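You operate a simulated robot arm through the tools that you are given. There is no shell and no other tool.

You run a simulated robot arm. Do the job below in one go: nothing can be reset, and whatever is moved stays where it is left.

Task
Home the trial machine, then move both housings to the orange tray.
Fine: leave both clamps of the fixture open.
Where things are to end (x, y in the base frame): grey housing within 60 mm of [750, -160]; grey housing within 60 mm of [840, -160].

It is judged by the outcome, as a careful person would: the job done as asked, and still so three seconds after it is handed in. It fails if anything else is knocked over, pushed out of place, dropped, spilled or broken.

Robot
A 7-joint arm with a two-finger parallel gripper, fixed in place. Base frame: the origin is on the floor under the middle of its stand, x ahead of it, y to its left, z up. Readings come in mm, rad, newtons and seconds.
With the tool pointing down near the work surface it reaches from about 420 to 900 mm from the base axis. Its first joint turns from -0.297 to 2.199 rad. Payload 1.57 kg.
The TCP is the grasp point between the finger pads, 30 mm short of the fingertips. In the tool frame z runs along the fingers and y along their closing line. Largest opening 80 mm; finger width 17, thickness 12; the body of the gripper, 40 by 82 mm, starts 80 mm behind the TCP.
Orientation is told as [roll, pitch, yaw] about the base's x, y, z axes, in that order, counted from this pose: with the fingers straight down and closing along the base's y, the tool's x points along the base's -x, its y along +y and its z along -z.

Tools
- The arm moves only by the tool send_rows. Its argument "deltas" is a list that holds one entry, the list of rows, each a list of 6 numbers: the shift along the tool's x, y, z in units of 30 mm (1.0 is 30 mm), then the turn, a rotation vector about the tool's x, y, z in units of 5 degrees (1.0 is 5 degrees). In form: [[[tx, ty, tz, ax, ay, az], ...]]. A call has 1 to 20 rows; each row shifts and turns the commanded pose from where the row before left it, along the tool's axes as they then stand. "fingers" is the finger opening in mm, from 0 to 80, set as the call begins (left out, the last holds). A call with a number of a shift or a turn outside -1 to 1 is refused whole. Rows are played at 5 a second. More than 50 mm and 0.15 rad between two rows, or a gripper value outside its range, and nothing of the call is played. Where a pose cannot be reached the arm comes as near as it can. A force on the tool above 40 N (or 10 N above the force at the start of the call, whichever is more), or a blocked arm, ends the call early, and 0.2 s more pass. The fingers move at their own pace (about 45 mm/s each) and stop on an object; they squeeze with about 23 N. The grip force told is the motor's: it shows also when the fingers shut on nothing. Time passes only in rows, and 0.2 s behind the last, so rows that do not move let the fingers close. It gives the time, the measured TCP pose, the force on the tool (base axes), the opening and the grip force at its end, in the units of the frame above (readings bear some noise), with the torque about the TCP (base axes, N m) and any sound that the robot's microphone picked up.
- Cameras (640 x 400 px; columns grow to the right, rows downward): "scene" is fixed at [48.9, -649.3, 1527.5]; the picture's right is [0.33, -0.94, 0.00], its down [-0.57, -0.20, -0.80] and it looks along [0.76, 0.26, -0.60] (base axes); focal length 345 px, centre (320, 200). "wrist" rides on the gripper at [72, -7, -122] in the tool frame; the picture's right is [0.09, 1.00, 0.00], its down [-0.84, 0.08, -0.54] and it looks along [-0.54, 0.05, 0.84] (tool axes); focal length 238 px, centre (320, 200). There is no depth. A picture from a camera that has moved, and an enlarged one, comes with that camera's place and axes in the base frame and with its lens.
- camera(camera): a new picture of that camera. No time passes.
- move_column(by): slides the trunk up (or, below 0, down) by that many mm; the arm rides with it, the base frame stays. It gives what a move gives, with no picture.
- zoom(camera, box): a new picture of the part [left, top, right, bottom] of that camera's present view, enlarged. No time passes.
- hand_in(): hands the job in; it is judged then, once.

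Nothing tells you positions but the pictures and the camera data. Unless the task says otherwise, let go and move clear before handing in.

The tools are called after "Call:" by a JSON object that holds its "op" and its "data". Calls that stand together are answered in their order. send_rows: Moves the arm, as the interface text tells. Its arguments: {"type":"object","properties":{"deltas":{"type":"array","items":{"type":"array","items":{"type":"array","items":{"type":"number"}}}},"fingers":{"type":"number"}},"required":["deltas"]} The other tools are called the same way: move_column (by) moves the trunk up or down; camera (camera) takes a picture; zoom (camera, box) takes an enlarged picture of a part of a camera's view; hand_in () hands the job in.

At the start:

```text
time: 0.0
tcp_pos: [709.4, -34.7, 1135.7]
orientation: [-0.001, 0.0, 0.001]
wrist_force: [-0.4, -0.1, 0.6]
wrist_torque: [0.04, 0.02, 0.02]
width: 80.0
gripper_force: 0.1
trunk travel left (down, up): [-625.0, 165.0]
```

scene: 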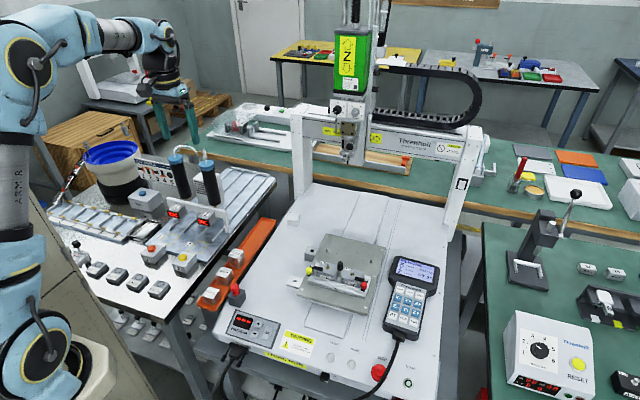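
wrist: 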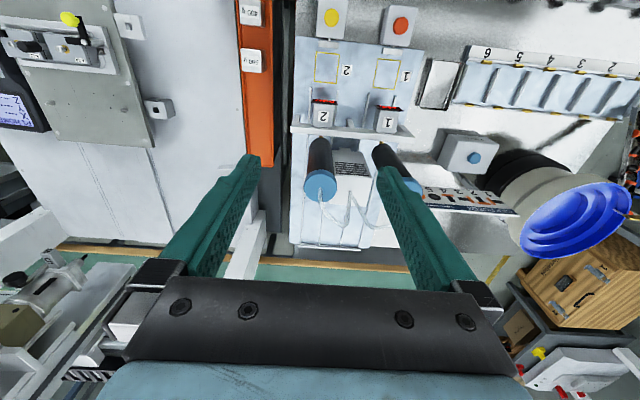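

I see a bench with a feeder, a trial gantry machine with a fixture and pendant, and an orange tray between the benches. I'll look more closely before moving anything.

Call:
{"op": "zoom", "data": {"camera": "scene", "box": [200, 220, 440, 400]}}

Call:
{"op": "zoom", "data": {"camera": "scene", "box": [280, 220, 400, 300]}}

Call:
{"op": "zoom", "data": {"camera": "scene", "box": [40, 140, 280, 330]}}

Call:
{"op": "zoom", "data": {"camera": "scene", "box": [370, 240, 450, 350]}}

Call:
{"op": "zoom", "data": {"camera": "scene", "box": [460, 180, 640, 400]}}

Call:
{"op": "zoom", "data": {"camera": "scene", "box": [200, 300, 440, 400]}}

```text
2.22 times, centred on (320, 310) of scene
camera zoom: at [48.9, -649.3, 1527.5], right [0.33, -0.94, 0.0], down [-0.57, -0.2, -0.8], along [0.76, 0.26, -0.6], focal length 767 px, centre (320, -44)
```

zoom: 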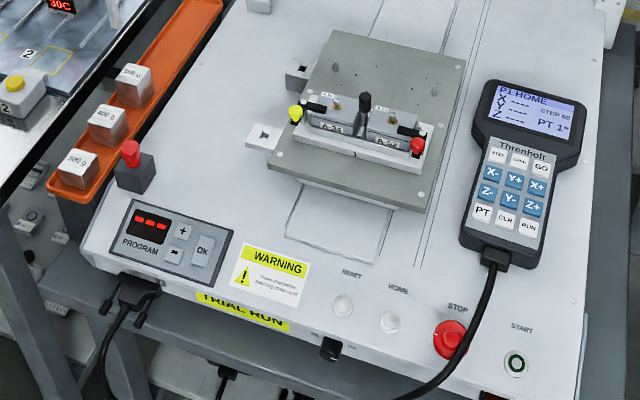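

```text
5.00 times, centred on (340, 260) of scene
camera zoom: at [48.9, -649.3, 1527.5], right [0.33, -0.94, 0.0], down [-0.57, -0.2, -0.8], along [0.76, 0.26, -0.6], focal length 1726 px, centre (220, -100)
```

zoom: 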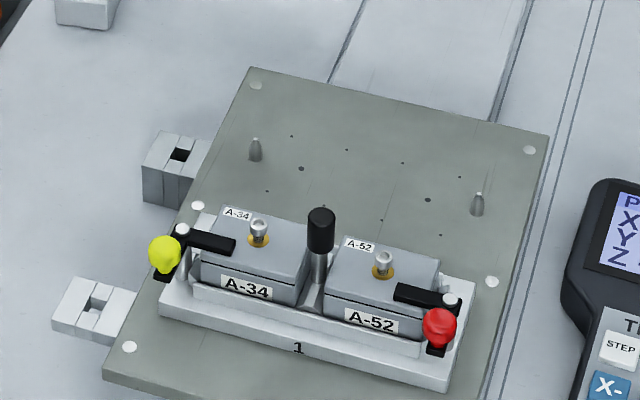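

```text
2.11 times, centred on (160, 235) of scene
camera zoom: at [48.9, -649.3, 1527.5], right [0.33, -0.94, 0.0], down [-0.57, -0.2, -0.8], along [0.76, 0.26, -0.6], focal length 727 px, centre (657, 126)
```

zoom: 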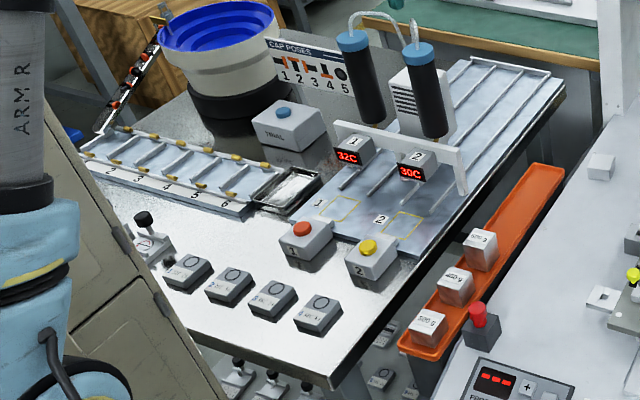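

```text
3.64 times, centred on (410, 295) of scene
camera zoom: at [48.9, -649.3, 1527.5], right [0.33, -0.94, 0.0], down [-0.57, -0.2, -0.8], along [0.76, 0.26, -0.6], focal length 1255 px, centre (-7, -146)
```

zoom: 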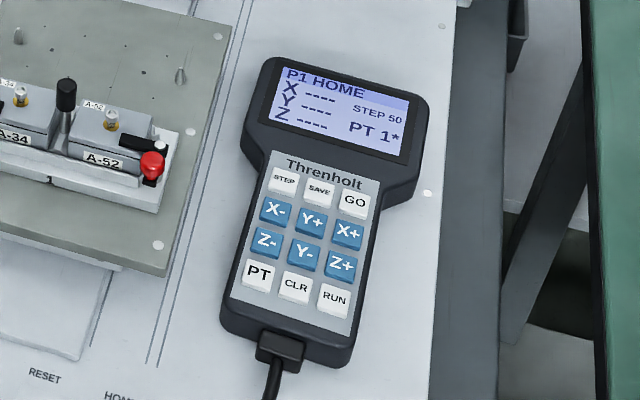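

```text
1.82 times, centred on (550, 290) of scene
camera zoom: at [48.9, -649.3, 1527.5], right [0.33, -0.94, 0.0], down [-0.57, -0.2, -0.8], along [0.76, 0.26, -0.6], focal length 628 px, centre (-98, 36)
```

zoom: 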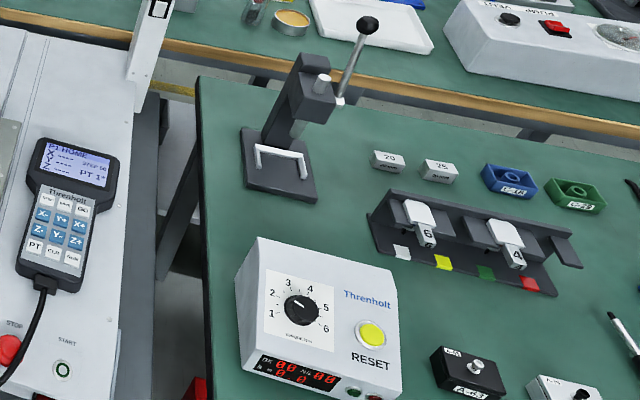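

```text
2.67 times, centred on (320, 350) of scene
camera zoom: at [48.9, -649.3, 1527.5], right [0.33, -0.94, 0.0], down [-0.57, -0.2, -0.8], along [0.76, 0.26, -0.6], focal length 920 px, centre (320, -200)
```

zoom: 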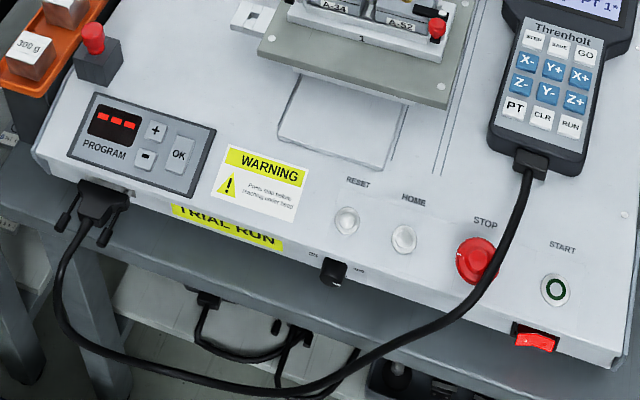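

The machine's panel has RESET, HOME, STOP, START, a mode switch and a warning label. I'll read those labels before touching anything.

Call:
{"op": "zoom", "data": {"camera": "scene", "box": [270, 345, 330, 382]}}

Call:
{"op": "zoom", "data": {"camera": "scene", "box": [310, 360, 350, 385]}}

Call:
{"op": "zoom", "data": {"camera": "scene", "box": [360, 350, 440, 400]}}

Call:
{"op": "zoom", "data": {"camera": "scene", "box": [220, 270, 290, 350]}}

Call:
{"op": "zoom", "data": {"camera": "scene", "box": [290, 20, 480, 180]}}

Call:
{"op": "zoom", "data": {"camera": "scene", "box": [385, 250, 445, 290]}}

Call:
{"op": "zoom", "data": {"camera": "wrist", "box": [0, 0, 320, 200]}}

Call:
{"op": "zoom", "data": {"camera": "scene", "box": [330, 340, 390, 380]}}

```text
10.67 times, centred on (300, 364) of scene
camera zoom: at [48.9, -649.3, 1527.5], right [0.33, -0.94, 0.0], down [-0.57, -0.2, -0.8], along [0.76, 0.26, -0.6], focal length 3682 px, centre (533, -1544)
```

zoom: 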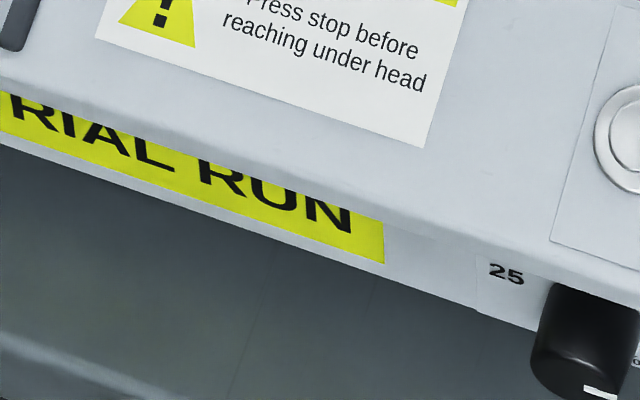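

```text
16.00 times, centred on (330, 372) of scene
camera zoom: at [48.9, -649.3, 1527.5], right [0.33, -0.94, 0.0], down [-0.57, -0.2, -0.8], along [0.76, 0.26, -0.6], focal length 5522 px, centre (160, -2560)
```

zoom: 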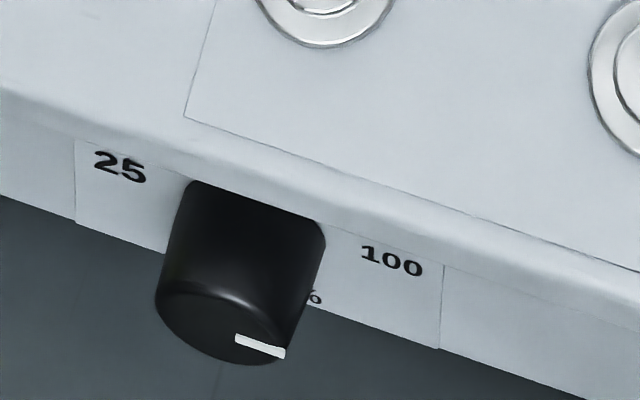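

```text
8.00 times, centred on (400, 375) of scene
camera zoom: at [48.9, -649.3, 1527.5], right [0.33, -0.94, 0.0], down [-0.57, -0.2, -0.8], along [0.76, 0.26, -0.6], focal length 2761 px, centre (-320, -1200)
```

zoom: 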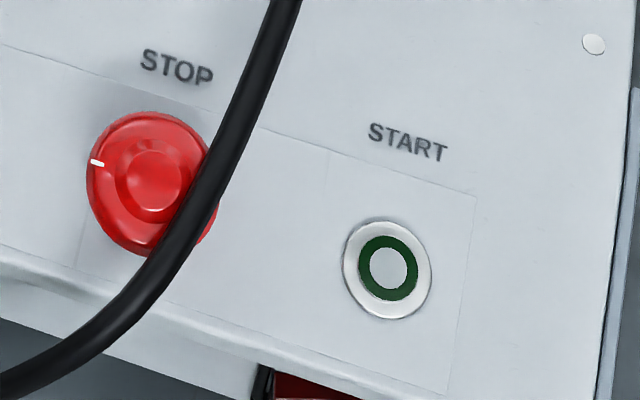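

```text
5.00 times, centred on (255, 310) of scene
camera zoom: at [48.9, -649.3, 1527.5], right [0.33, -0.94, 0.0], down [-0.57, -0.2, -0.8], along [0.76, 0.26, -0.6], focal length 1726 px, centre (645, -350)
```

zoom: 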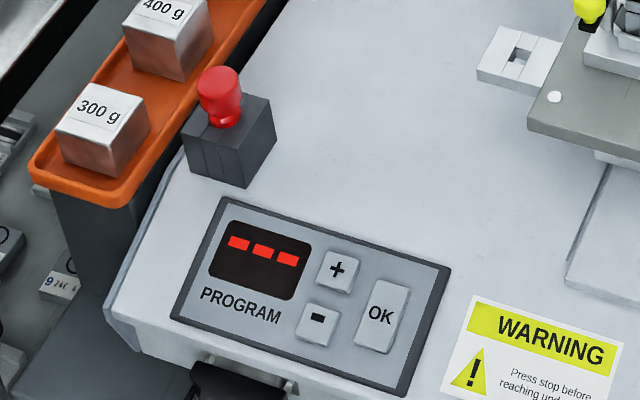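

```text
2.50 times, centred on (385, 100) of scene
camera zoom: at [48.9, -649.3, 1527.5], right [0.33, -0.94, 0.0], down [-0.57, -0.2, -0.8], along [0.76, 0.26, -0.6], focal length 863 px, centre (158, 450)
```

zoom: 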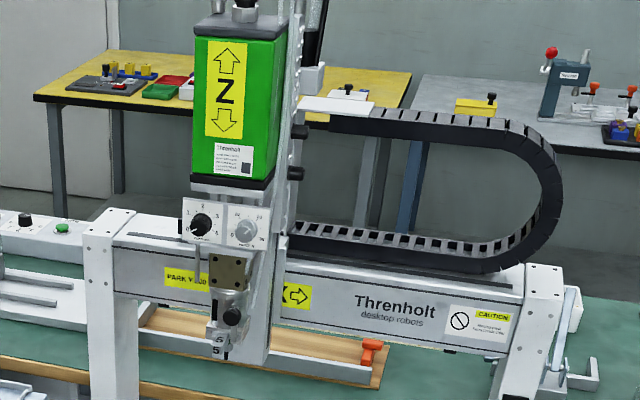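

```text
10.00 times, centred on (415, 270) of scene
camera zoom: at [48.9, -649.3, 1527.5], right [0.33, -0.94, 0.0], down [-0.57, -0.2, -0.8], along [0.76, 0.26, -0.6], focal length 3451 px, centre (-630, -500)
```

zoom: 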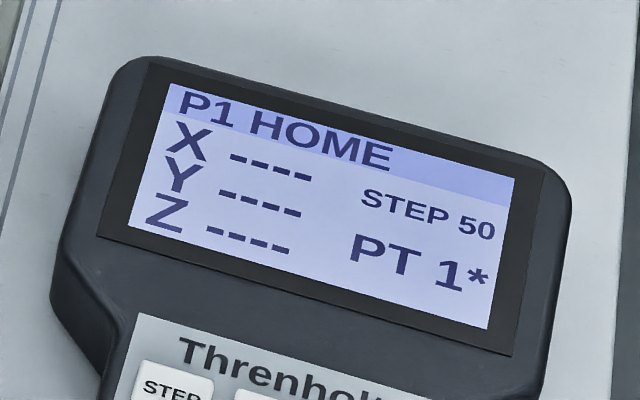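

```text
2.00 times, centred on (160, 100) of wrist
camera zoom: at [637.2, -41.7, 1257.6], right [-0.09, 1.0, 0.0], down [0.84, 0.08, 0.54], along [0.54, 0.05, -0.84], focal length 477 px, centre (640, 400)
```

zoom: 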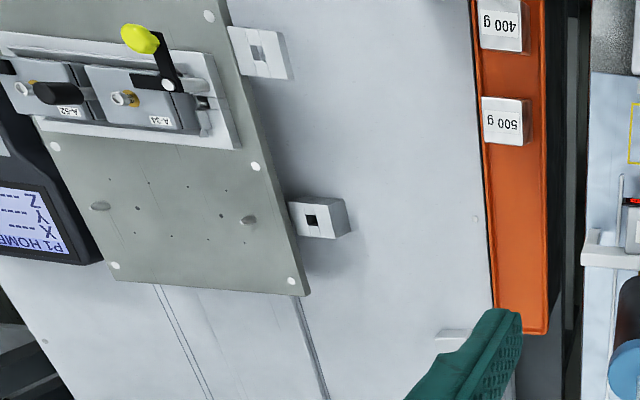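

```text
10.00 times, centred on (360, 360) of scene
camera zoom: at [48.9, -649.3, 1527.5], right [0.33, -0.94, 0.0], down [-0.57, -0.2, -0.8], along [0.76, 0.26, -0.6], focal length 3451 px, centre (-80, -1400)
```

zoom: 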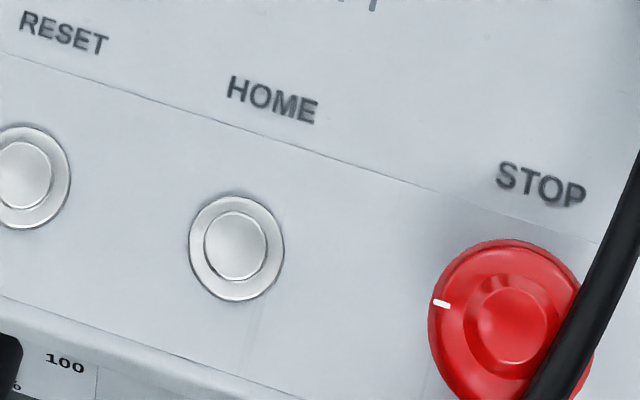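

The pendant shows the machine un-homed, and the label says to press stop before reaching under the head. I'll read the remaining labels on the gantry and look at the weights tray.

Call:
{"op": "zoom", "data": {"camera": "scene", "box": [330, 120, 390, 160]}}

Call:
{"op": "zoom", "data": {"camera": "scene", "box": [420, 135, 480, 175]}}

Call:
{"op": "zoom", "data": {"camera": "scene", "box": [325, 90, 385, 170]}}

Call:
{"op": "zoom", "data": {"camera": "scene", "box": [190, 210, 290, 320]}}

Call:
{"op": "zoom", "data": {"camera": "scene", "box": [200, 340, 320, 400]}}

Call:
{"op": "zoom", "data": {"camera": "scene", "box": [380, 360, 460, 400]}}

Call:
{"op": "zoom", "data": {"camera": "scene", "box": [270, 140, 420, 250]}}

Call:
{"op": "zoom", "data": {"camera": "scene", "box": [0, 0, 230, 400]}}

```text
10.00 times, centred on (360, 140) of scene
camera zoom: at [48.9, -649.3, 1527.5], right [0.33, -0.94, 0.0], down [-0.57, -0.2, -0.8], along [0.76, 0.26, -0.6], focal length 3451 px, centre (-80, 800)
```

zoom: 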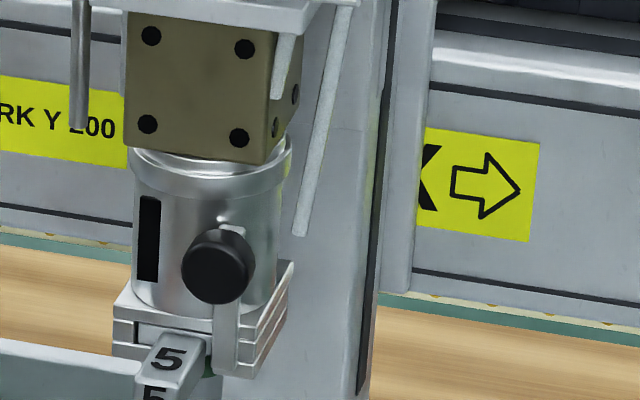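

```text
10.00 times, centred on (450, 155) of scene
camera zoom: at [48.9, -649.3, 1527.5], right [0.33, -0.94, 0.0], down [-0.57, -0.2, -0.8], along [0.76, 0.26, -0.6], focal length 3451 px, centre (-980, 650)
```

zoom: 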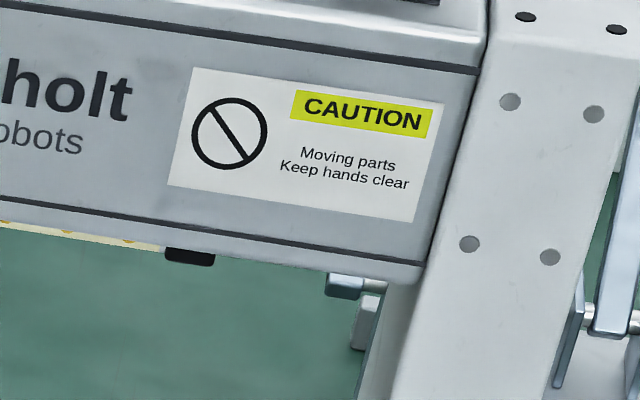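

```text
5.00 times, centred on (355, 130) of scene
camera zoom: at [48.9, -649.3, 1527.5], right [0.33, -0.94, 0.0], down [-0.57, -0.2, -0.8], along [0.76, 0.26, -0.6], focal length 1726 px, centre (145, 550)
```

zoom: 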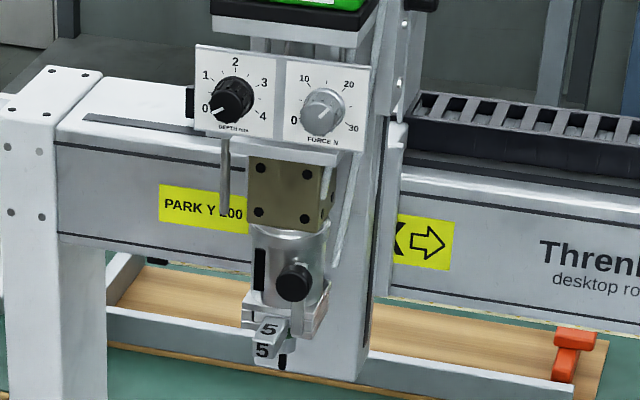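

```text
3.64 times, centred on (240, 265) of scene
camera zoom: at [48.9, -649.3, 1527.5], right [0.33, -0.94, 0.0], down [-0.57, -0.2, -0.8], along [0.76, 0.26, -0.6], focal length 1255 px, centre (611, -36)
```

zoom: 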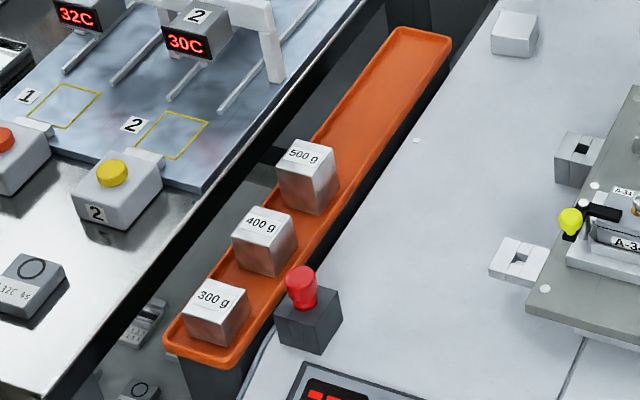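

```text
5.33 times, centred on (260, 370) of scene
camera zoom: at [48.9, -649.3, 1527.5], right [0.33, -0.94, 0.0], down [-0.57, -0.2, -0.8], along [0.76, 0.26, -0.6], focal length 1841 px, centre (640, -707)
```

zoom: 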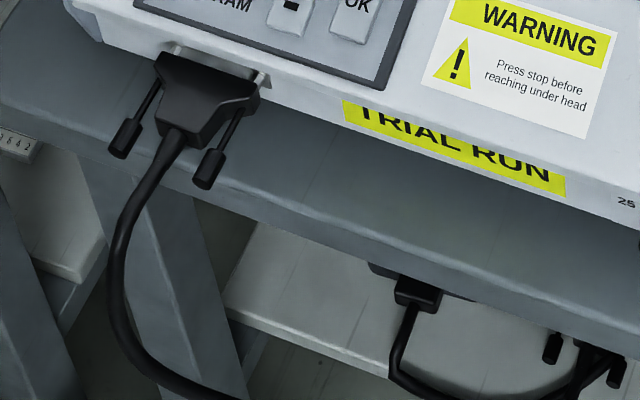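

```text
8.00 times, centred on (420, 380) of scene
camera zoom: at [48.9, -649.3, 1527.5], right [0.33, -0.94, 0.0], down [-0.57, -0.2, -0.8], along [0.76, 0.26, -0.6], focal length 2761 px, centre (-480, -1240)
```

zoom: 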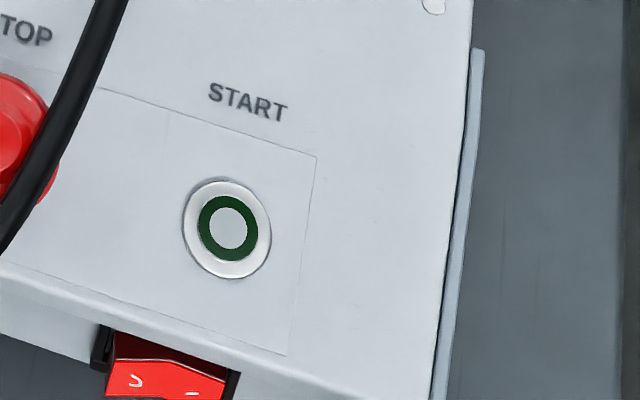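

```text
3.64 times, centred on (345, 195) of scene
camera zoom: at [48.9, -649.3, 1527.5], right [0.33, -0.94, 0.0], down [-0.57, -0.2, -0.8], along [0.76, 0.26, -0.6], focal length 1255 px, centre (229, 218)
```

zoom: 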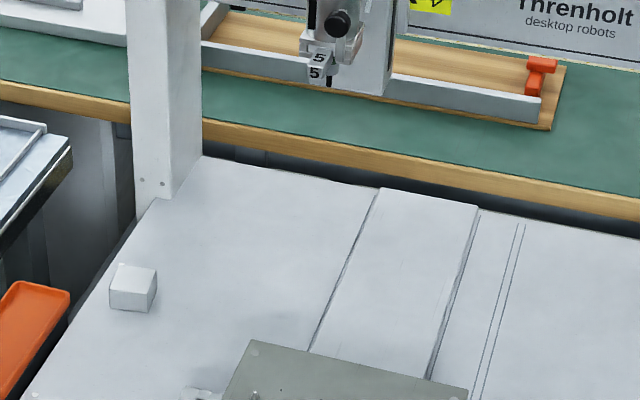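

```text
1.00 times, centred on (115, 200) of scene (not enlarged: the box is as wide or as high as the picture)
camera zoom: at [48.9, -649.3, 1527.5], right [0.33, -0.94, 0.0], down [-0.57, -0.2, -0.8], along [0.76, 0.26, -0.6], focal length 345 px, centre (525, 200)
```

zoom: 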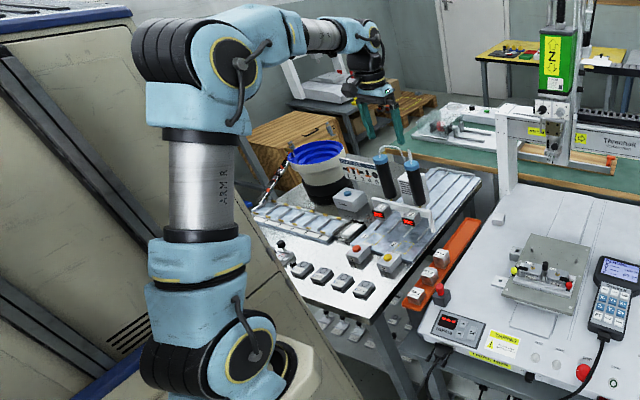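

The layout so far:
- **HOME button:** near (467, -582), at about z 735.
- **Fixture plate:** about x 605–845, y -395 to -585, top at about z 758.
- **Orange tray:** along y ≈ -160, with three weights at its near end.

I'll carry the arm high and over to the front panel with the fingers closed.

Call:
{"op": "send_rows", "data": {"deltas": [[[0.4, -0.9, 0, 0, 0, 0], [0.4, -0.9, 0, 0, 0, 0], [0.4, -0.9, 0, 0, 0, 0], [0.4, -0.9, 0, 0, 0, 0], [0.4, -0.9, 0, 0, 0, 0], [0.4, -0.9, 0, 0, 0, 0], [0.4, -0.9, 0, 0, 0, 0], [0.4, -0.9, 0, 0, 0, 0], [0.4, -0.9, 0, 0, 0, 0], [0.4, -0.9, 0, 0, 0, 0]]], "fingers": 0}}

```text
time: 2.2
tcp_pos: [586.4, -305.2, 1135.6]
orientation: [0.0, 0.0, 0.002]
wrist_force: [0.6, 0.7, 0.4]
wrist_torque: [-0.03, 0.03, 0.0]
width: 0.2
gripper_force: 21.4
trunk travel left (down, up): [-625.0, 165.0]
```

The arm reached where I sent it, at (586, -305). I'll continue on to above the panel.

Call:
{"op": "send_rows", "data": {"deltas": [[[0.4, -0.92, 0, 0, 0, 0], [0.4, -0.92, 0, 0, 0, 0], [0.4, -0.92, 0, 0, 0, 0], [0.4, -0.92, 0, 0, 0, 0], [0.4, -0.92, 0, 0, 0, 0], [0.4, -0.92, 0, 0, 0, 0], [0.4, -0.92, 0, 0, 0, 0], [0.4, -0.92, 0, 0, 0, 0], [0.4, -0.92, 0, 0, 0, 0], [0.4, -0.92, 0, 0, 0, 0]]]}}

Call:
{"op": "camera", "data": {"camera": "scene"}}

Call:
{"op": "camera", "data": {"camera": "wrist"}}

```text
time: 4.4
tcp_pos: [470.2, -580.5, 1137.6]
orientation: [0.0, -0.001, 0.002]
wrist_force: [0.8, 0.3, -0.4]
wrist_torque: [-0.02, 0.03, -0.02]
width: 0.0
gripper_force: 21.7
trunk travel left (down, up): [-625.0, 165.0]
```

```text
taken
```

scene: 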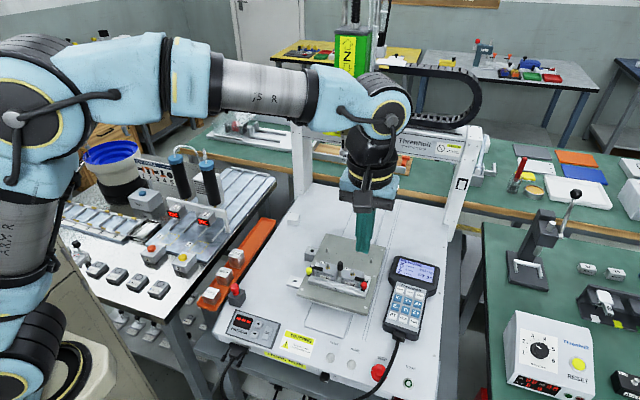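

```text
taken
camera wrist: at [398.7, -587.1, 1258.3], right [-0.09, 1.0, 0.0], down [0.84, 0.08, 0.54], along [0.54, 0.05, -0.84], focal length 238 px, centre (320, 200)
```

wrist: 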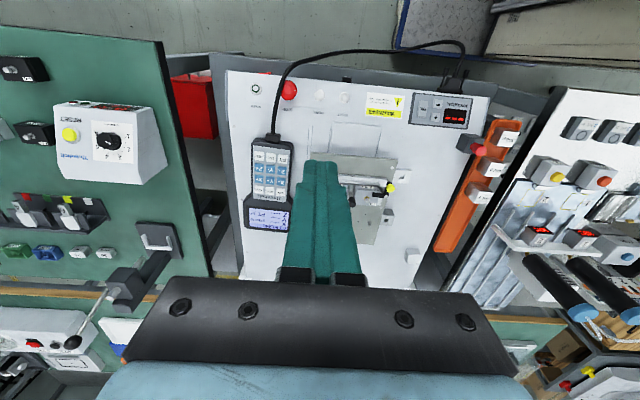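

The arm reaches above the panel. The wrist camera now sees the panel and fixture, so I'll zoom in to fix the button positions.

Call:
{"op": "zoom", "data": {"camera": "wrist", "box": [230, 70, 390, 170]}}

Call:
{"op": "zoom", "data": {"camera": "wrist", "box": [310, 120, 430, 260]}}

Call:
{"op": "zoom", "data": {"camera": "scene", "box": [280, 230, 400, 300]}}

```text
4.00 times, centred on (310, 120) of wrist
camera zoom: at [398.7, -587.1, 1258.3], right [-0.09, 1.0, 0.0], down [0.84, 0.08, 0.54], along [0.54, 0.05, -0.84], focal length 953 px, centre (360, 520)
```

zoom: 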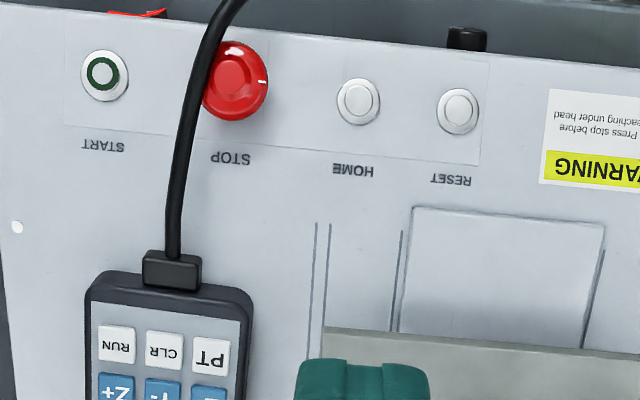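

```text
2.86 times, centred on (370, 190) of wrist
camera zoom: at [398.7, -587.1, 1258.3], right [-0.09, 1.0, 0.0], down [0.84, 0.08, 0.54], along [0.54, 0.05, -0.84], focal length 681 px, centre (177, 229)
```

zoom: 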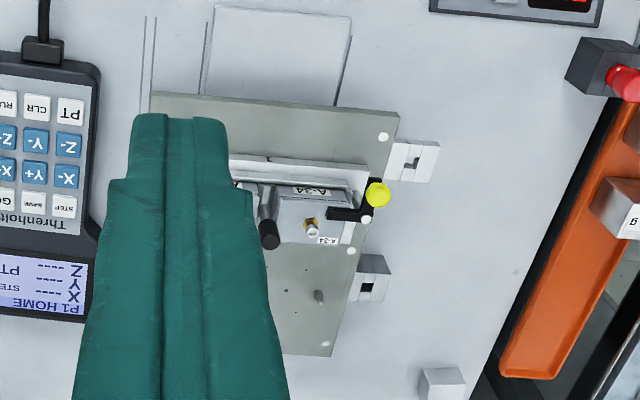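

```text
5.33 times, centred on (340, 265) of scene
camera zoom: at [48.9, -649.3, 1527.5], right [0.33, -0.94, 0.0], down [-0.57, -0.2, -0.8], along [0.76, 0.26, -0.6], focal length 1841 px, centre (213, -147)
```

zoom: 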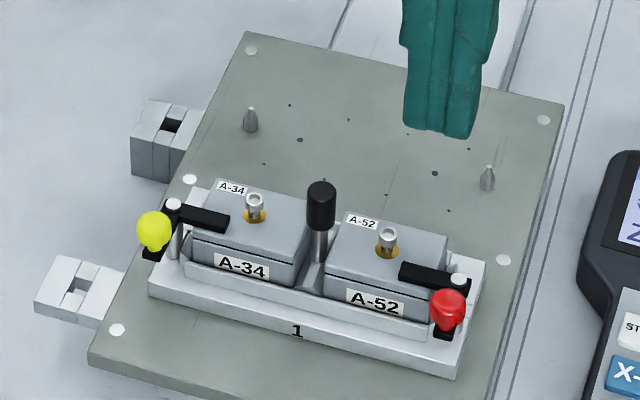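

HOME is at about (489, -579, 690), from two views. The area below is clear, so I'll lower the trunk in steps and check as I go.

Call:
{"op": "move_column", "data": {"by": -150}}

Call:
{"op": "camera", "data": {"camera": "scene"}}

```text
time: 6.2
tcp_pos: [469.9, -581.8, 985.6]
orientation: [0.0, 0.0, 0.001]
wrist_force: [0.1, -0.5, 0.1]
wrist_torque: [-0.01, -0.02, 0.01]
width: 0.0
gripper_force: 21.1
trunk travel left (down, up): [-475.0, 315.0]
```

```text
taken
```

scene: 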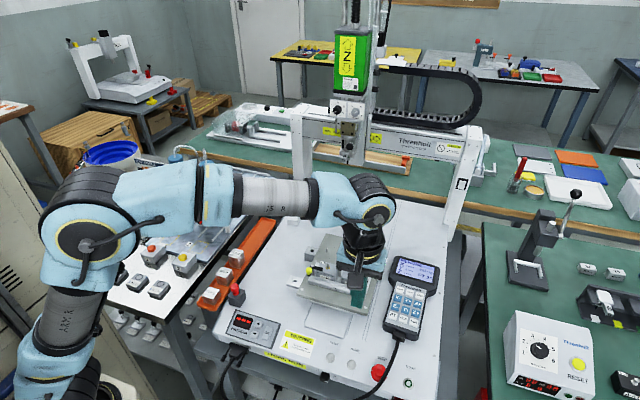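

All clear so far. I'll lower the trunk further and line up over HOME.

Call:
{"op": "move_column", "data": {"by": -150}}

Call:
{"op": "send_rows", "data": {"deltas": [[[-0.6, 0.08, 0.3, 0, 0, 0], [0, 0, 0.5, 0, 0, 0], [0, 0, 0.5, 0, 0, 0]]]}}

Call:
{"op": "camera", "data": {"camera": "scene"}}

Call:
{"op": "camera", "data": {"camera": "wrist"}}

Call:
{"op": "zoom", "data": {"camera": "scene", "box": [300, 240, 460, 400]}}

```text
time: 7.9
tcp_pos: [469.5, -580.8, 836.6]
orientation: [0.001, 0.0, 0.0]
wrist_force: [0.8, 0.2, -0.5]
wrist_torque: [0.0, -0.01, 0.03]
width: 0.0
gripper_force: 21.4
trunk travel left (down, up): [-325.0, 465.0]
```

```text
time: 8.7
tcp_pos: [490.1, -578.4, 797.8]
orientation: [0.0, -0.001, 0.0]
wrist_force: [-0.3, -0.4, -0.4]
wrist_torque: [0.04, 0.0, -0.01]
width: 0.0
gripper_force: 21.6
trunk travel left (down, up): [-325.0, 465.0]
```

```text
taken
```

scene: 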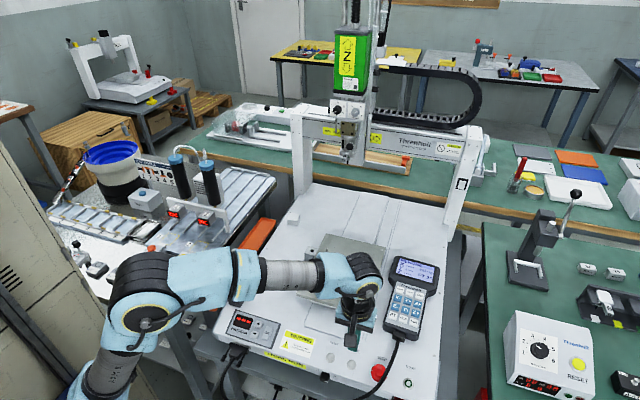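

```text
taken
camera wrist: at [417.0, -585.0, 918.4], right [-0.09, 1.0, 0.0], down [0.84, 0.08, 0.54], along [0.54, 0.05, -0.84], focal length 238 px, centre (320, 200)
```

wrist: 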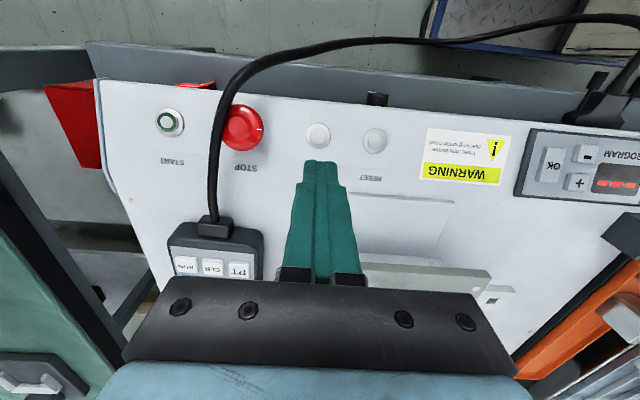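

```text
2.50 times, centred on (380, 320) of scene
camera zoom: at [48.9, -649.3, 1527.5], right [0.33, -0.94, 0.0], down [-0.57, -0.2, -0.8], along [0.76, 0.26, -0.6], focal length 863 px, centre (170, -100)
```

zoom: 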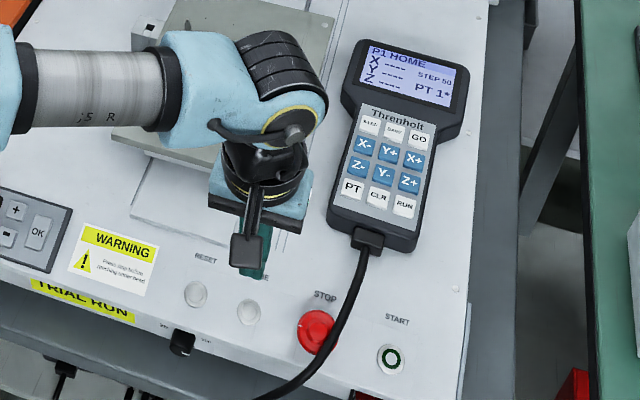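

The wrist view confirms HOME at about (489, -580, 690). I'll descend to just above it and check.

Call:
{"op": "send_rows", "data": {"deltas": [[[0, -0.03, 0.5, 0, 0, 0], [0, 0, 0.5, 0, 0, 0], [0, 0, 0.5, 0, 0, 0], [0, 0, 0.5, 0, 0, 0], [0, 0, 0.1, 0, 0, 0]]]}}

Call:
{"op": "zoom", "data": {"camera": "scene", "box": [310, 300, 430, 400]}}

Call:
{"op": "zoom", "data": {"camera": "wrist", "box": [220, 60, 420, 200]}}

```text
time: 9.9
tcp_pos: [486.6, -579.7, 734.2]
orientation: [-0.002, 0.001, -0.001]
wrist_force: [-0.2, -0.1, -0.2]
wrist_torque: [0.03, -0.02, -0.03]
width: 0.0
gripper_force: 21.4
trunk travel left (down, up): [-325.0, 465.0]
```

```text
4.00 times, centred on (370, 350) of scene
camera zoom: at [48.9, -649.3, 1527.5], right [0.33, -0.94, 0.0], down [-0.57, -0.2, -0.8], along [0.76, 0.26, -0.6], focal length 1381 px, centre (120, -400)
```

zoom: 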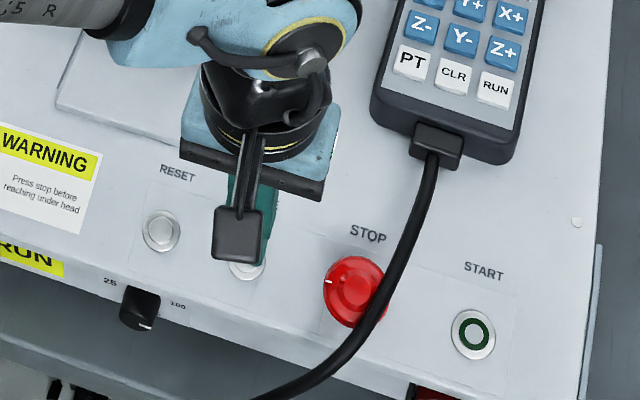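

```text
2.86 times, centred on (320, 130) of wrist
camera zoom: at [416.4, -586.3, 855.9], right [-0.09, 1.0, 0.0], down [0.84, 0.08, 0.54], along [0.54, 0.05, -0.84], focal length 681 px, centre (320, 400)
```

zoom: 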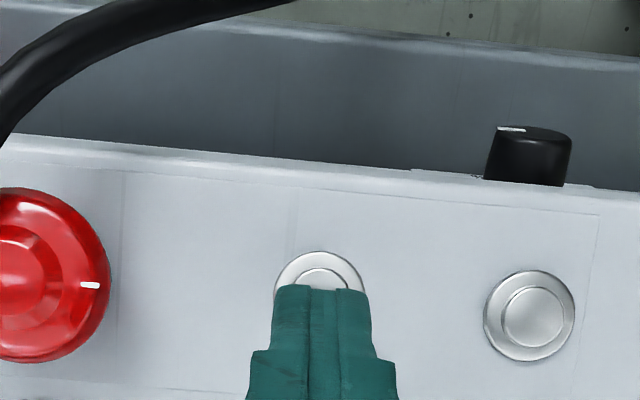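

The fingers are over HOME and about 14 mm above it. I'll press down slowly in small steps.

Call:
{"op": "send_rows", "data": {"deltas": [[[-0.08, 0, 0.15, 0, 0, 0], [0, 0, 0.15, 0, 0, 0], [0, 0, 0.06, 0, 0, 0], [0, 0, 0.06, 0, 0, 0], [0, 0, 0.06, 0, 0, 0]]]}}

```text
time: 10.9
tcp_pos: [491.2, -579.7, 727.1]
orientation: [-0.009, -0.008, 0.0]
wrist_force: [-3.2, 5.2, 16.9]
wrist_torque: [0.19, 0.0, 0.03]
width: 0.0
gripper_force: 21.1
trunk travel left (down, up): [-325.0, 465.0]
heard: click
stopped in row 4: the force on the tool passed its limit at 43 N (the readings are from after the stop); the commanded pose is now the measured one
```

I heard a click, so the button registered. I'll lift straight up and away, then watch the machine.

Call:
{"op": "send_rows", "data": {"deltas": [[[0, 0, -0.5, 0, 0, 0], [0, 0, -1, 0, 0, 0], [0, 0, -1, 0, 0, 0], [0, 0, -1, 0, 0, 0], [0.3, 0, -1, 0, 0, 0], [0.3, 0, -1, 0, 0, 0]]]}}

Call:
{"op": "camera", "data": {"camera": "scene"}}

Call:
{"op": "zoom", "data": {"camera": "scene", "box": [385, 250, 445, 290]}}

```text
time: 12.3
tcp_pos: [473.2, -580.0, 889.9]
orientation: [-0.006, -0.006, 0.001]
wrist_force: [0.8, -0.4, 0.1]
wrist_torque: [0.01, -0.01, 0.01]
width: 0.2
gripper_force: 21.4
trunk travel left (down, up): [-325.0, 465.0]
```

```text
taken
```

scene: 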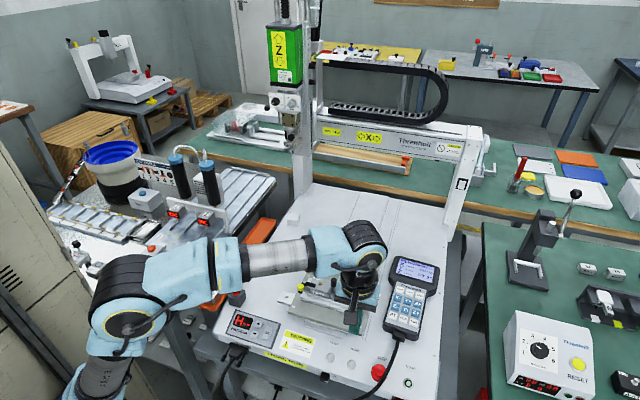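

```text
10.00 times, centred on (415, 270) of scene
camera zoom: at [48.9, -649.3, 1527.5], right [0.33, -0.94, 0.0], down [-0.57, -0.2, -0.8], along [0.76, 0.26, -0.6], focal length 3451 px, centre (-630, -500)
```

zoom: 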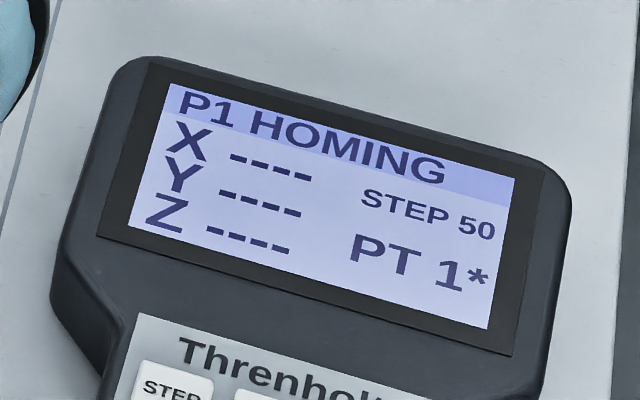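

The machine is homing: its head is travelling left and the pendant shows "HOMING". I'll rise further to keep clear of the table and wait.

Call:
{"op": "send_rows", "data": {"deltas": [[[0.3, 0, -1, 0, 0, 0], [0, 0, -1, 0, 0, 0], [0, 0, -1, 0, 0, 0], [0, 0, 0, 0, 0, 0], [0, 0, 0, 0, 0, 0], [0, 0, 0, 0, 0, 0], [0, 0, 0, 0, 0, 0], [0, 0, 0, 0, 0, 0], [0, 0, 0, 0, 0, 0], [0, 0, 0, 0, 0, 0]]]}}

Call:
{"op": "camera", "data": {"camera": "scene"}}

Call:
{"op": "zoom", "data": {"camera": "scene", "box": [385, 250, 445, 290]}}

```text
time: 14.5
tcp_pos: [463.1, -579.1, 980.4]
orientation: [-0.005, -0.005, 0.0]
wrist_force: [0.2, 0.3, 0.7]
wrist_torque: [-0.01, 0.02, 0.03]
width: 0.1
gripper_force: 21.2
trunk travel left (down, up): [-325.0, 465.0]
```

```text
taken
```

scene: 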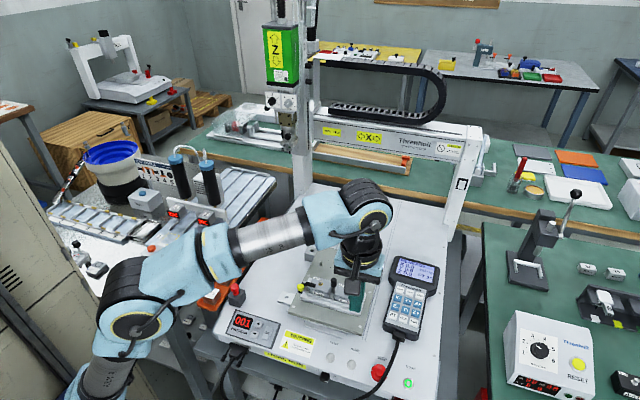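

```text
10.00 times, centred on (415, 270) of scene
camera zoom: at [48.9, -649.3, 1527.5], right [0.33, -0.94, 0.0], down [-0.57, -0.2, -0.8], along [0.76, 0.26, -0.6], focal length 3451 px, centre (-630, -500)
```

zoom: 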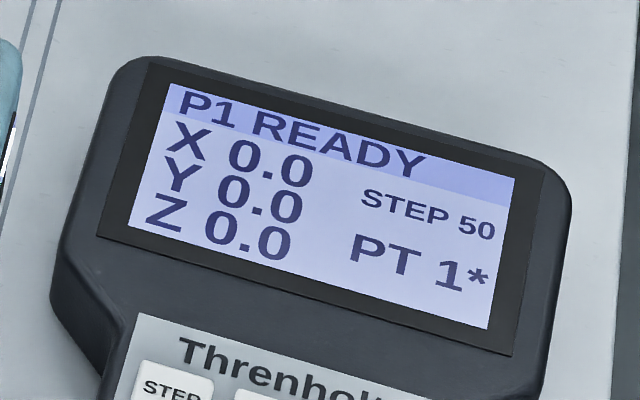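

Homing is done: the pendant reads "P1 READY" with X, Y and Z all at 0.0. The head is parked at the far left, well away from the fixture, so nothing I reach for is under it. Next I'll move above the fixture for a close look at the clamps.

Call:
{"op": "send_rows", "data": {"deltas": [[[-0.8, 0.7, 0, 0, 0, 0], [-0.8, 0.7, 0, 0, 0, 0], [-0.8, 0.7, 0, 0, 0, 0], [-0.8, 0.7, 0, 0, 0, 0], [-0.8, 0.7, 0, 0, 0, 0], [0, 0, 0, 0, 0, 0]]], "fingers": 80}}

Call:
{"op": "camera", "data": {"camera": "wrist"}}

Call:
{"op": "zoom", "data": {"camera": "wrist", "box": [200, 40, 440, 190]}}

Call:
{"op": "camera", "data": {"camera": "scene"}}

```text
time: 15.9
tcp_pos: [584.1, -473.8, 979.7]
orientation: [-0.007, -0.006, 0.0]
wrist_force: [0.1, 0.4, -0.2]
wrist_torque: [-0.01, -0.01, -0.01]
width: 80.2
gripper_force: 0.1
trunk travel left (down, up): [-325.0, 465.0]
```

```text
taken
camera wrist: at [511.5, -479.5, 1101.9], right [-0.09, 1.0, -0.01], down [0.83, 0.08, 0.55], along [0.54, 0.04, -0.84], focal length 238 px, centre (320, 200)
```

wrist: 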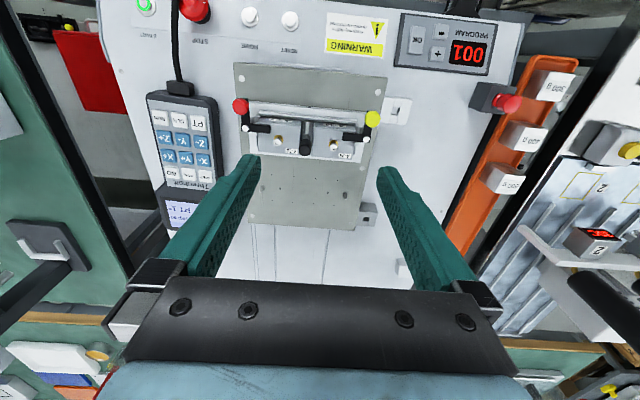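

```text
2.67 times, centred on (320, 115) of wrist
camera zoom: at [511.5, -479.5, 1101.9], right [-0.09, 1.0, -0.01], down [0.83, 0.08, 0.55], along [0.54, 0.04, -0.84], focal length 636 px, centre (320, 427)
```

zoom: 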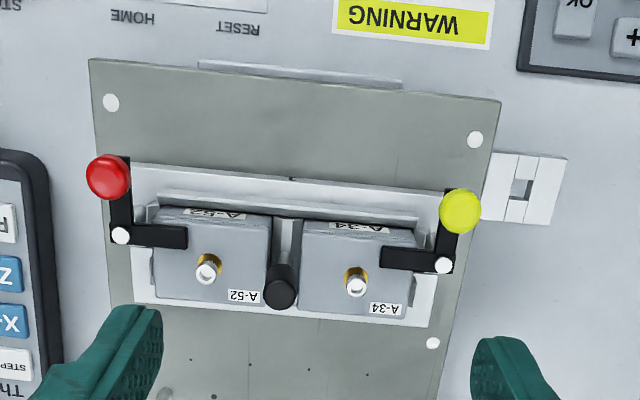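

```text
taken
```

scene: 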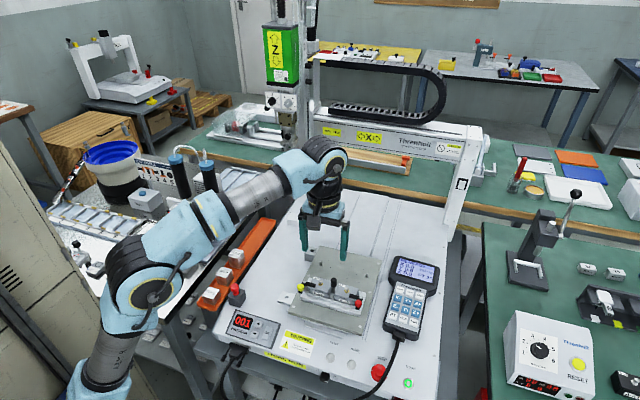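

The view is clear now. Each clamp is an L-shaped lever on a vertical post, with a ball knob toward the front and a black arm lying over its housing. I'll zoom the scene camera to triangulate heights.

Call:
{"op": "zoom", "data": {"camera": "scene", "box": [280, 240, 400, 320]}}

Call:
{"op": "zoom", "data": {"camera": "wrist", "box": [220, 80, 320, 180]}}

Call:
{"op": "zoom", "data": {"camera": "wrist", "box": [310, 80, 410, 180]}}

Call:
{"op": "zoom", "data": {"camera": "scene", "box": [300, 260, 350, 300]}}

Call:
{"op": "zoom", "data": {"camera": "scene", "box": [330, 270, 380, 310]}}

```text
5.00 times, centred on (340, 280) of scene
camera zoom: at [48.9, -649.3, 1527.5], right [0.33, -0.94, 0.0], down [-0.57, -0.2, -0.8], along [0.76, 0.26, -0.6], focal length 1726 px, centre (220, -200)
```

zoom: 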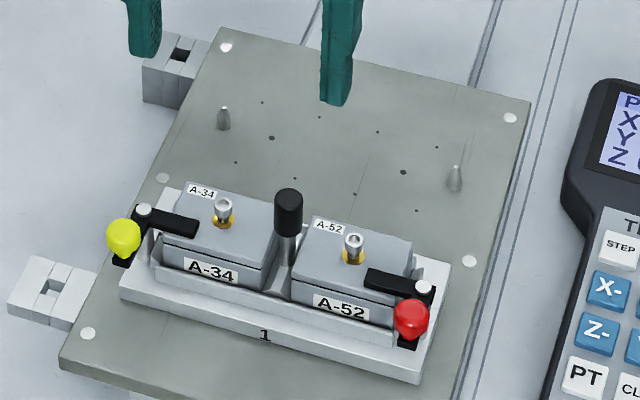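

```text
4.00 times, centred on (270, 130) of wrist
camera zoom: at [511.5, -479.5, 1101.9], right [-0.09, 1.0, -0.01], down [0.83, 0.08, 0.55], along [0.54, 0.04, -0.84], focal length 953 px, centre (520, 480)
```

zoom: 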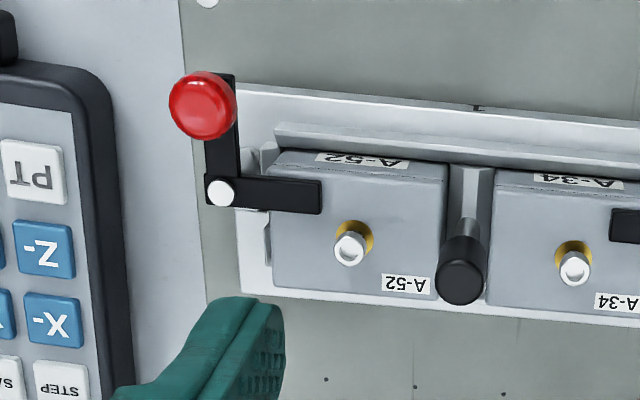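

```text
4.00 times, centred on (360, 130) of wrist
camera zoom: at [511.5, -479.5, 1101.9], right [-0.09, 1.0, -0.01], down [0.83, 0.08, 0.55], along [0.54, 0.04, -0.84], focal length 953 px, centre (160, 480)
```

zoom: 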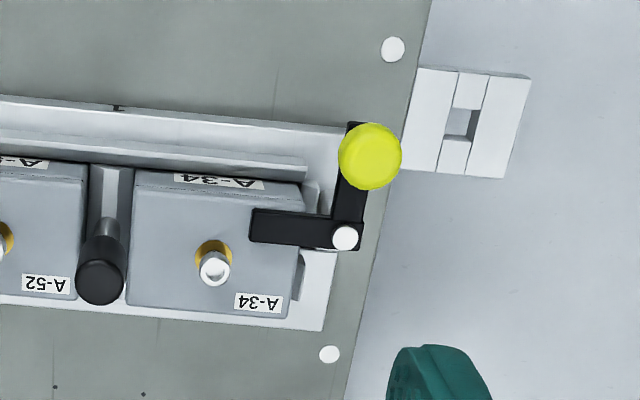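

```text
10.00 times, centred on (325, 280) of scene
camera zoom: at [48.9, -649.3, 1527.5], right [0.33, -0.94, 0.0], down [-0.57, -0.2, -0.8], along [0.76, 0.26, -0.6], focal length 3451 px, centre (270, -600)
```

zoom: 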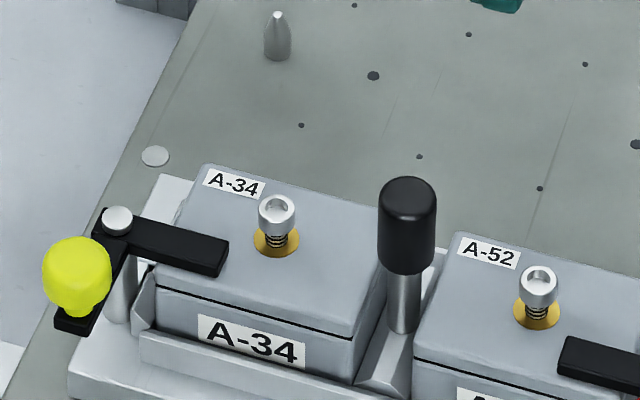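

```text
10.00 times, centred on (355, 290) of scene
camera zoom: at [48.9, -649.3, 1527.5], right [0.33, -0.94, 0.0], down [-0.57, -0.2, -0.8], along [0.76, 0.26, -0.6], focal length 3451 px, centre (-30, -700)
```

zoom: 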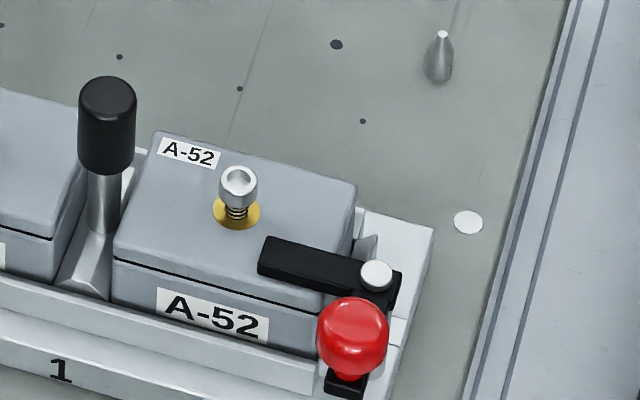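

The yellow knob is at about (579, -412, 811), pivoting on a post at (607, -413, 801). Housing A-34 is about 54 × 43 mm, centred near (620, -454). I'll close the fingers, come down on the inner side of the knob, and gently push it outward (+y).

Call:
{"op": "send_rows", "data": {"deltas": [[[0.17, 0.5, 0, -0.08, 0.07, 0], [0, 0.63, 0.5, 0, 0, 0], [0, 0, 1, 0, 0, 0], [0, 0, 1, 0, 0, 0], [0, 0, 0.83, 0, 0, 0], [0, 0, 0, 0, 0, 0]]], "fingers": 0}}

Call:
{"op": "zoom", "data": {"camera": "scene", "box": [280, 240, 400, 320]}}

Call:
{"op": "zoom", "data": {"camera": "wrist", "box": [240, 60, 440, 200]}}

```text
time: 17.3
tcp_pos: [578.7, -440.7, 880.8]
orientation: [0.002, 0.003, 0.0]
wrist_force: [-0.3, -0.1, -0.3]
wrist_torque: [0.0, 0.03, 0.0]
width: 0.1
gripper_force: 21.3
trunk travel left (down, up): [-325.0, 465.0]
```

```text
5.00 times, centred on (340, 280) of scene
camera zoom: at [48.9, -649.3, 1527.5], right [0.33, -0.94, 0.0], down [-0.57, -0.2, -0.8], along [0.76, 0.26, -0.6], focal length 1726 px, centre (220, -200)
```

zoom: 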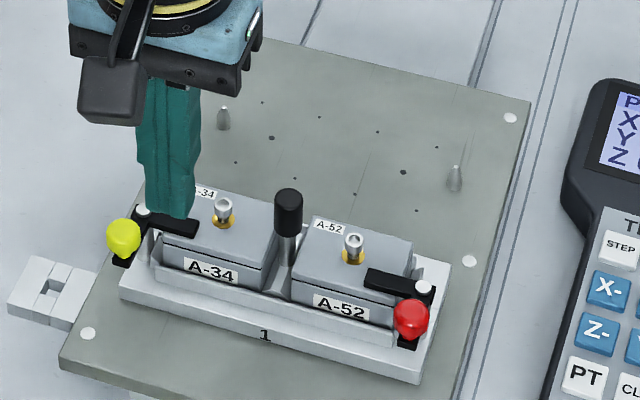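

```text
2.86 times, centred on (340, 130) of wrist
camera zoom: at [506.7, -447.1, 1002.3], right [-0.09, 1.0, 0.0], down [0.84, 0.08, 0.54], along [0.54, 0.05, -0.84], focal length 681 px, centre (263, 400)
```

zoom: 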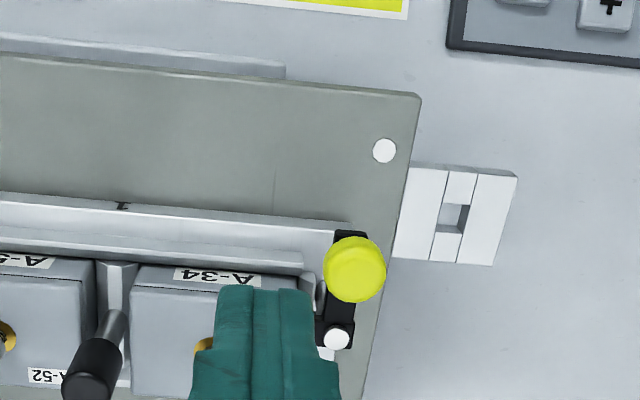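

The knob position is confirmed at about (580, -412). I'll descend beside it.

Call:
{"op": "send_rows", "data": {"deltas": [[[0, 0, 0.6, 0, 0, 0], [0, 0, 0.6, 0, 0, 0], [0, 0, 0.4, 0, 0, 0], [0, 0, 0.2, 0, 0, 0]]]}}

Call:
{"op": "zoom", "data": {"camera": "scene", "box": [290, 250, 350, 300]}}

Call:
{"op": "zoom", "data": {"camera": "wrist", "box": [260, 80, 420, 200]}}

```text
time: 18.3
tcp_pos: [578.0, -440.1, 824.6]
orientation: [0.002, 0.003, 0.001]
wrist_force: [-0.2, -0.1, -0.7]
wrist_torque: [-0.02, 0.05, 0.0]
width: 0.0
gripper_force: 21.7
trunk travel left (down, up): [-325.0, 465.0]
```

```text
8.00 times, centred on (320, 275) of scene
camera zoom: at [48.9, -649.3, 1527.5], right [0.33, -0.94, 0.0], down [-0.57, -0.2, -0.8], along [0.76, 0.26, -0.6], focal length 2761 px, centre (320, -400)
```

zoom: 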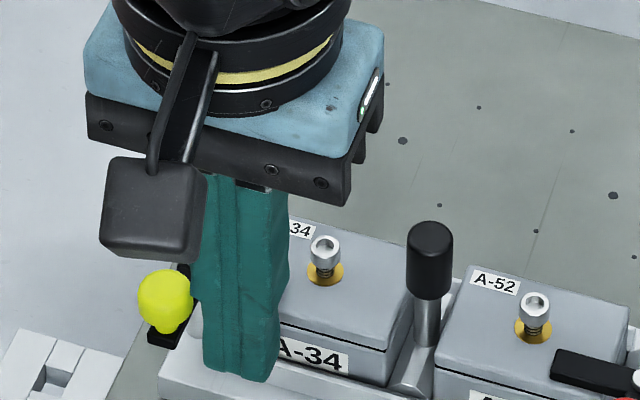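

```text
3.33 times, centred on (340, 140) of wrist
camera zoom: at [506.2, -446.7, 948.1], right [-0.09, 1.0, 0.0], down [0.84, 0.08, 0.54], along [0.54, 0.05, -0.84], focal length 794 px, centre (253, 400)
```

zoom: 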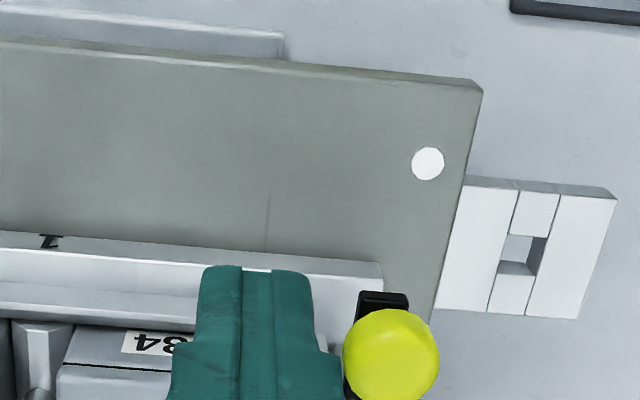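

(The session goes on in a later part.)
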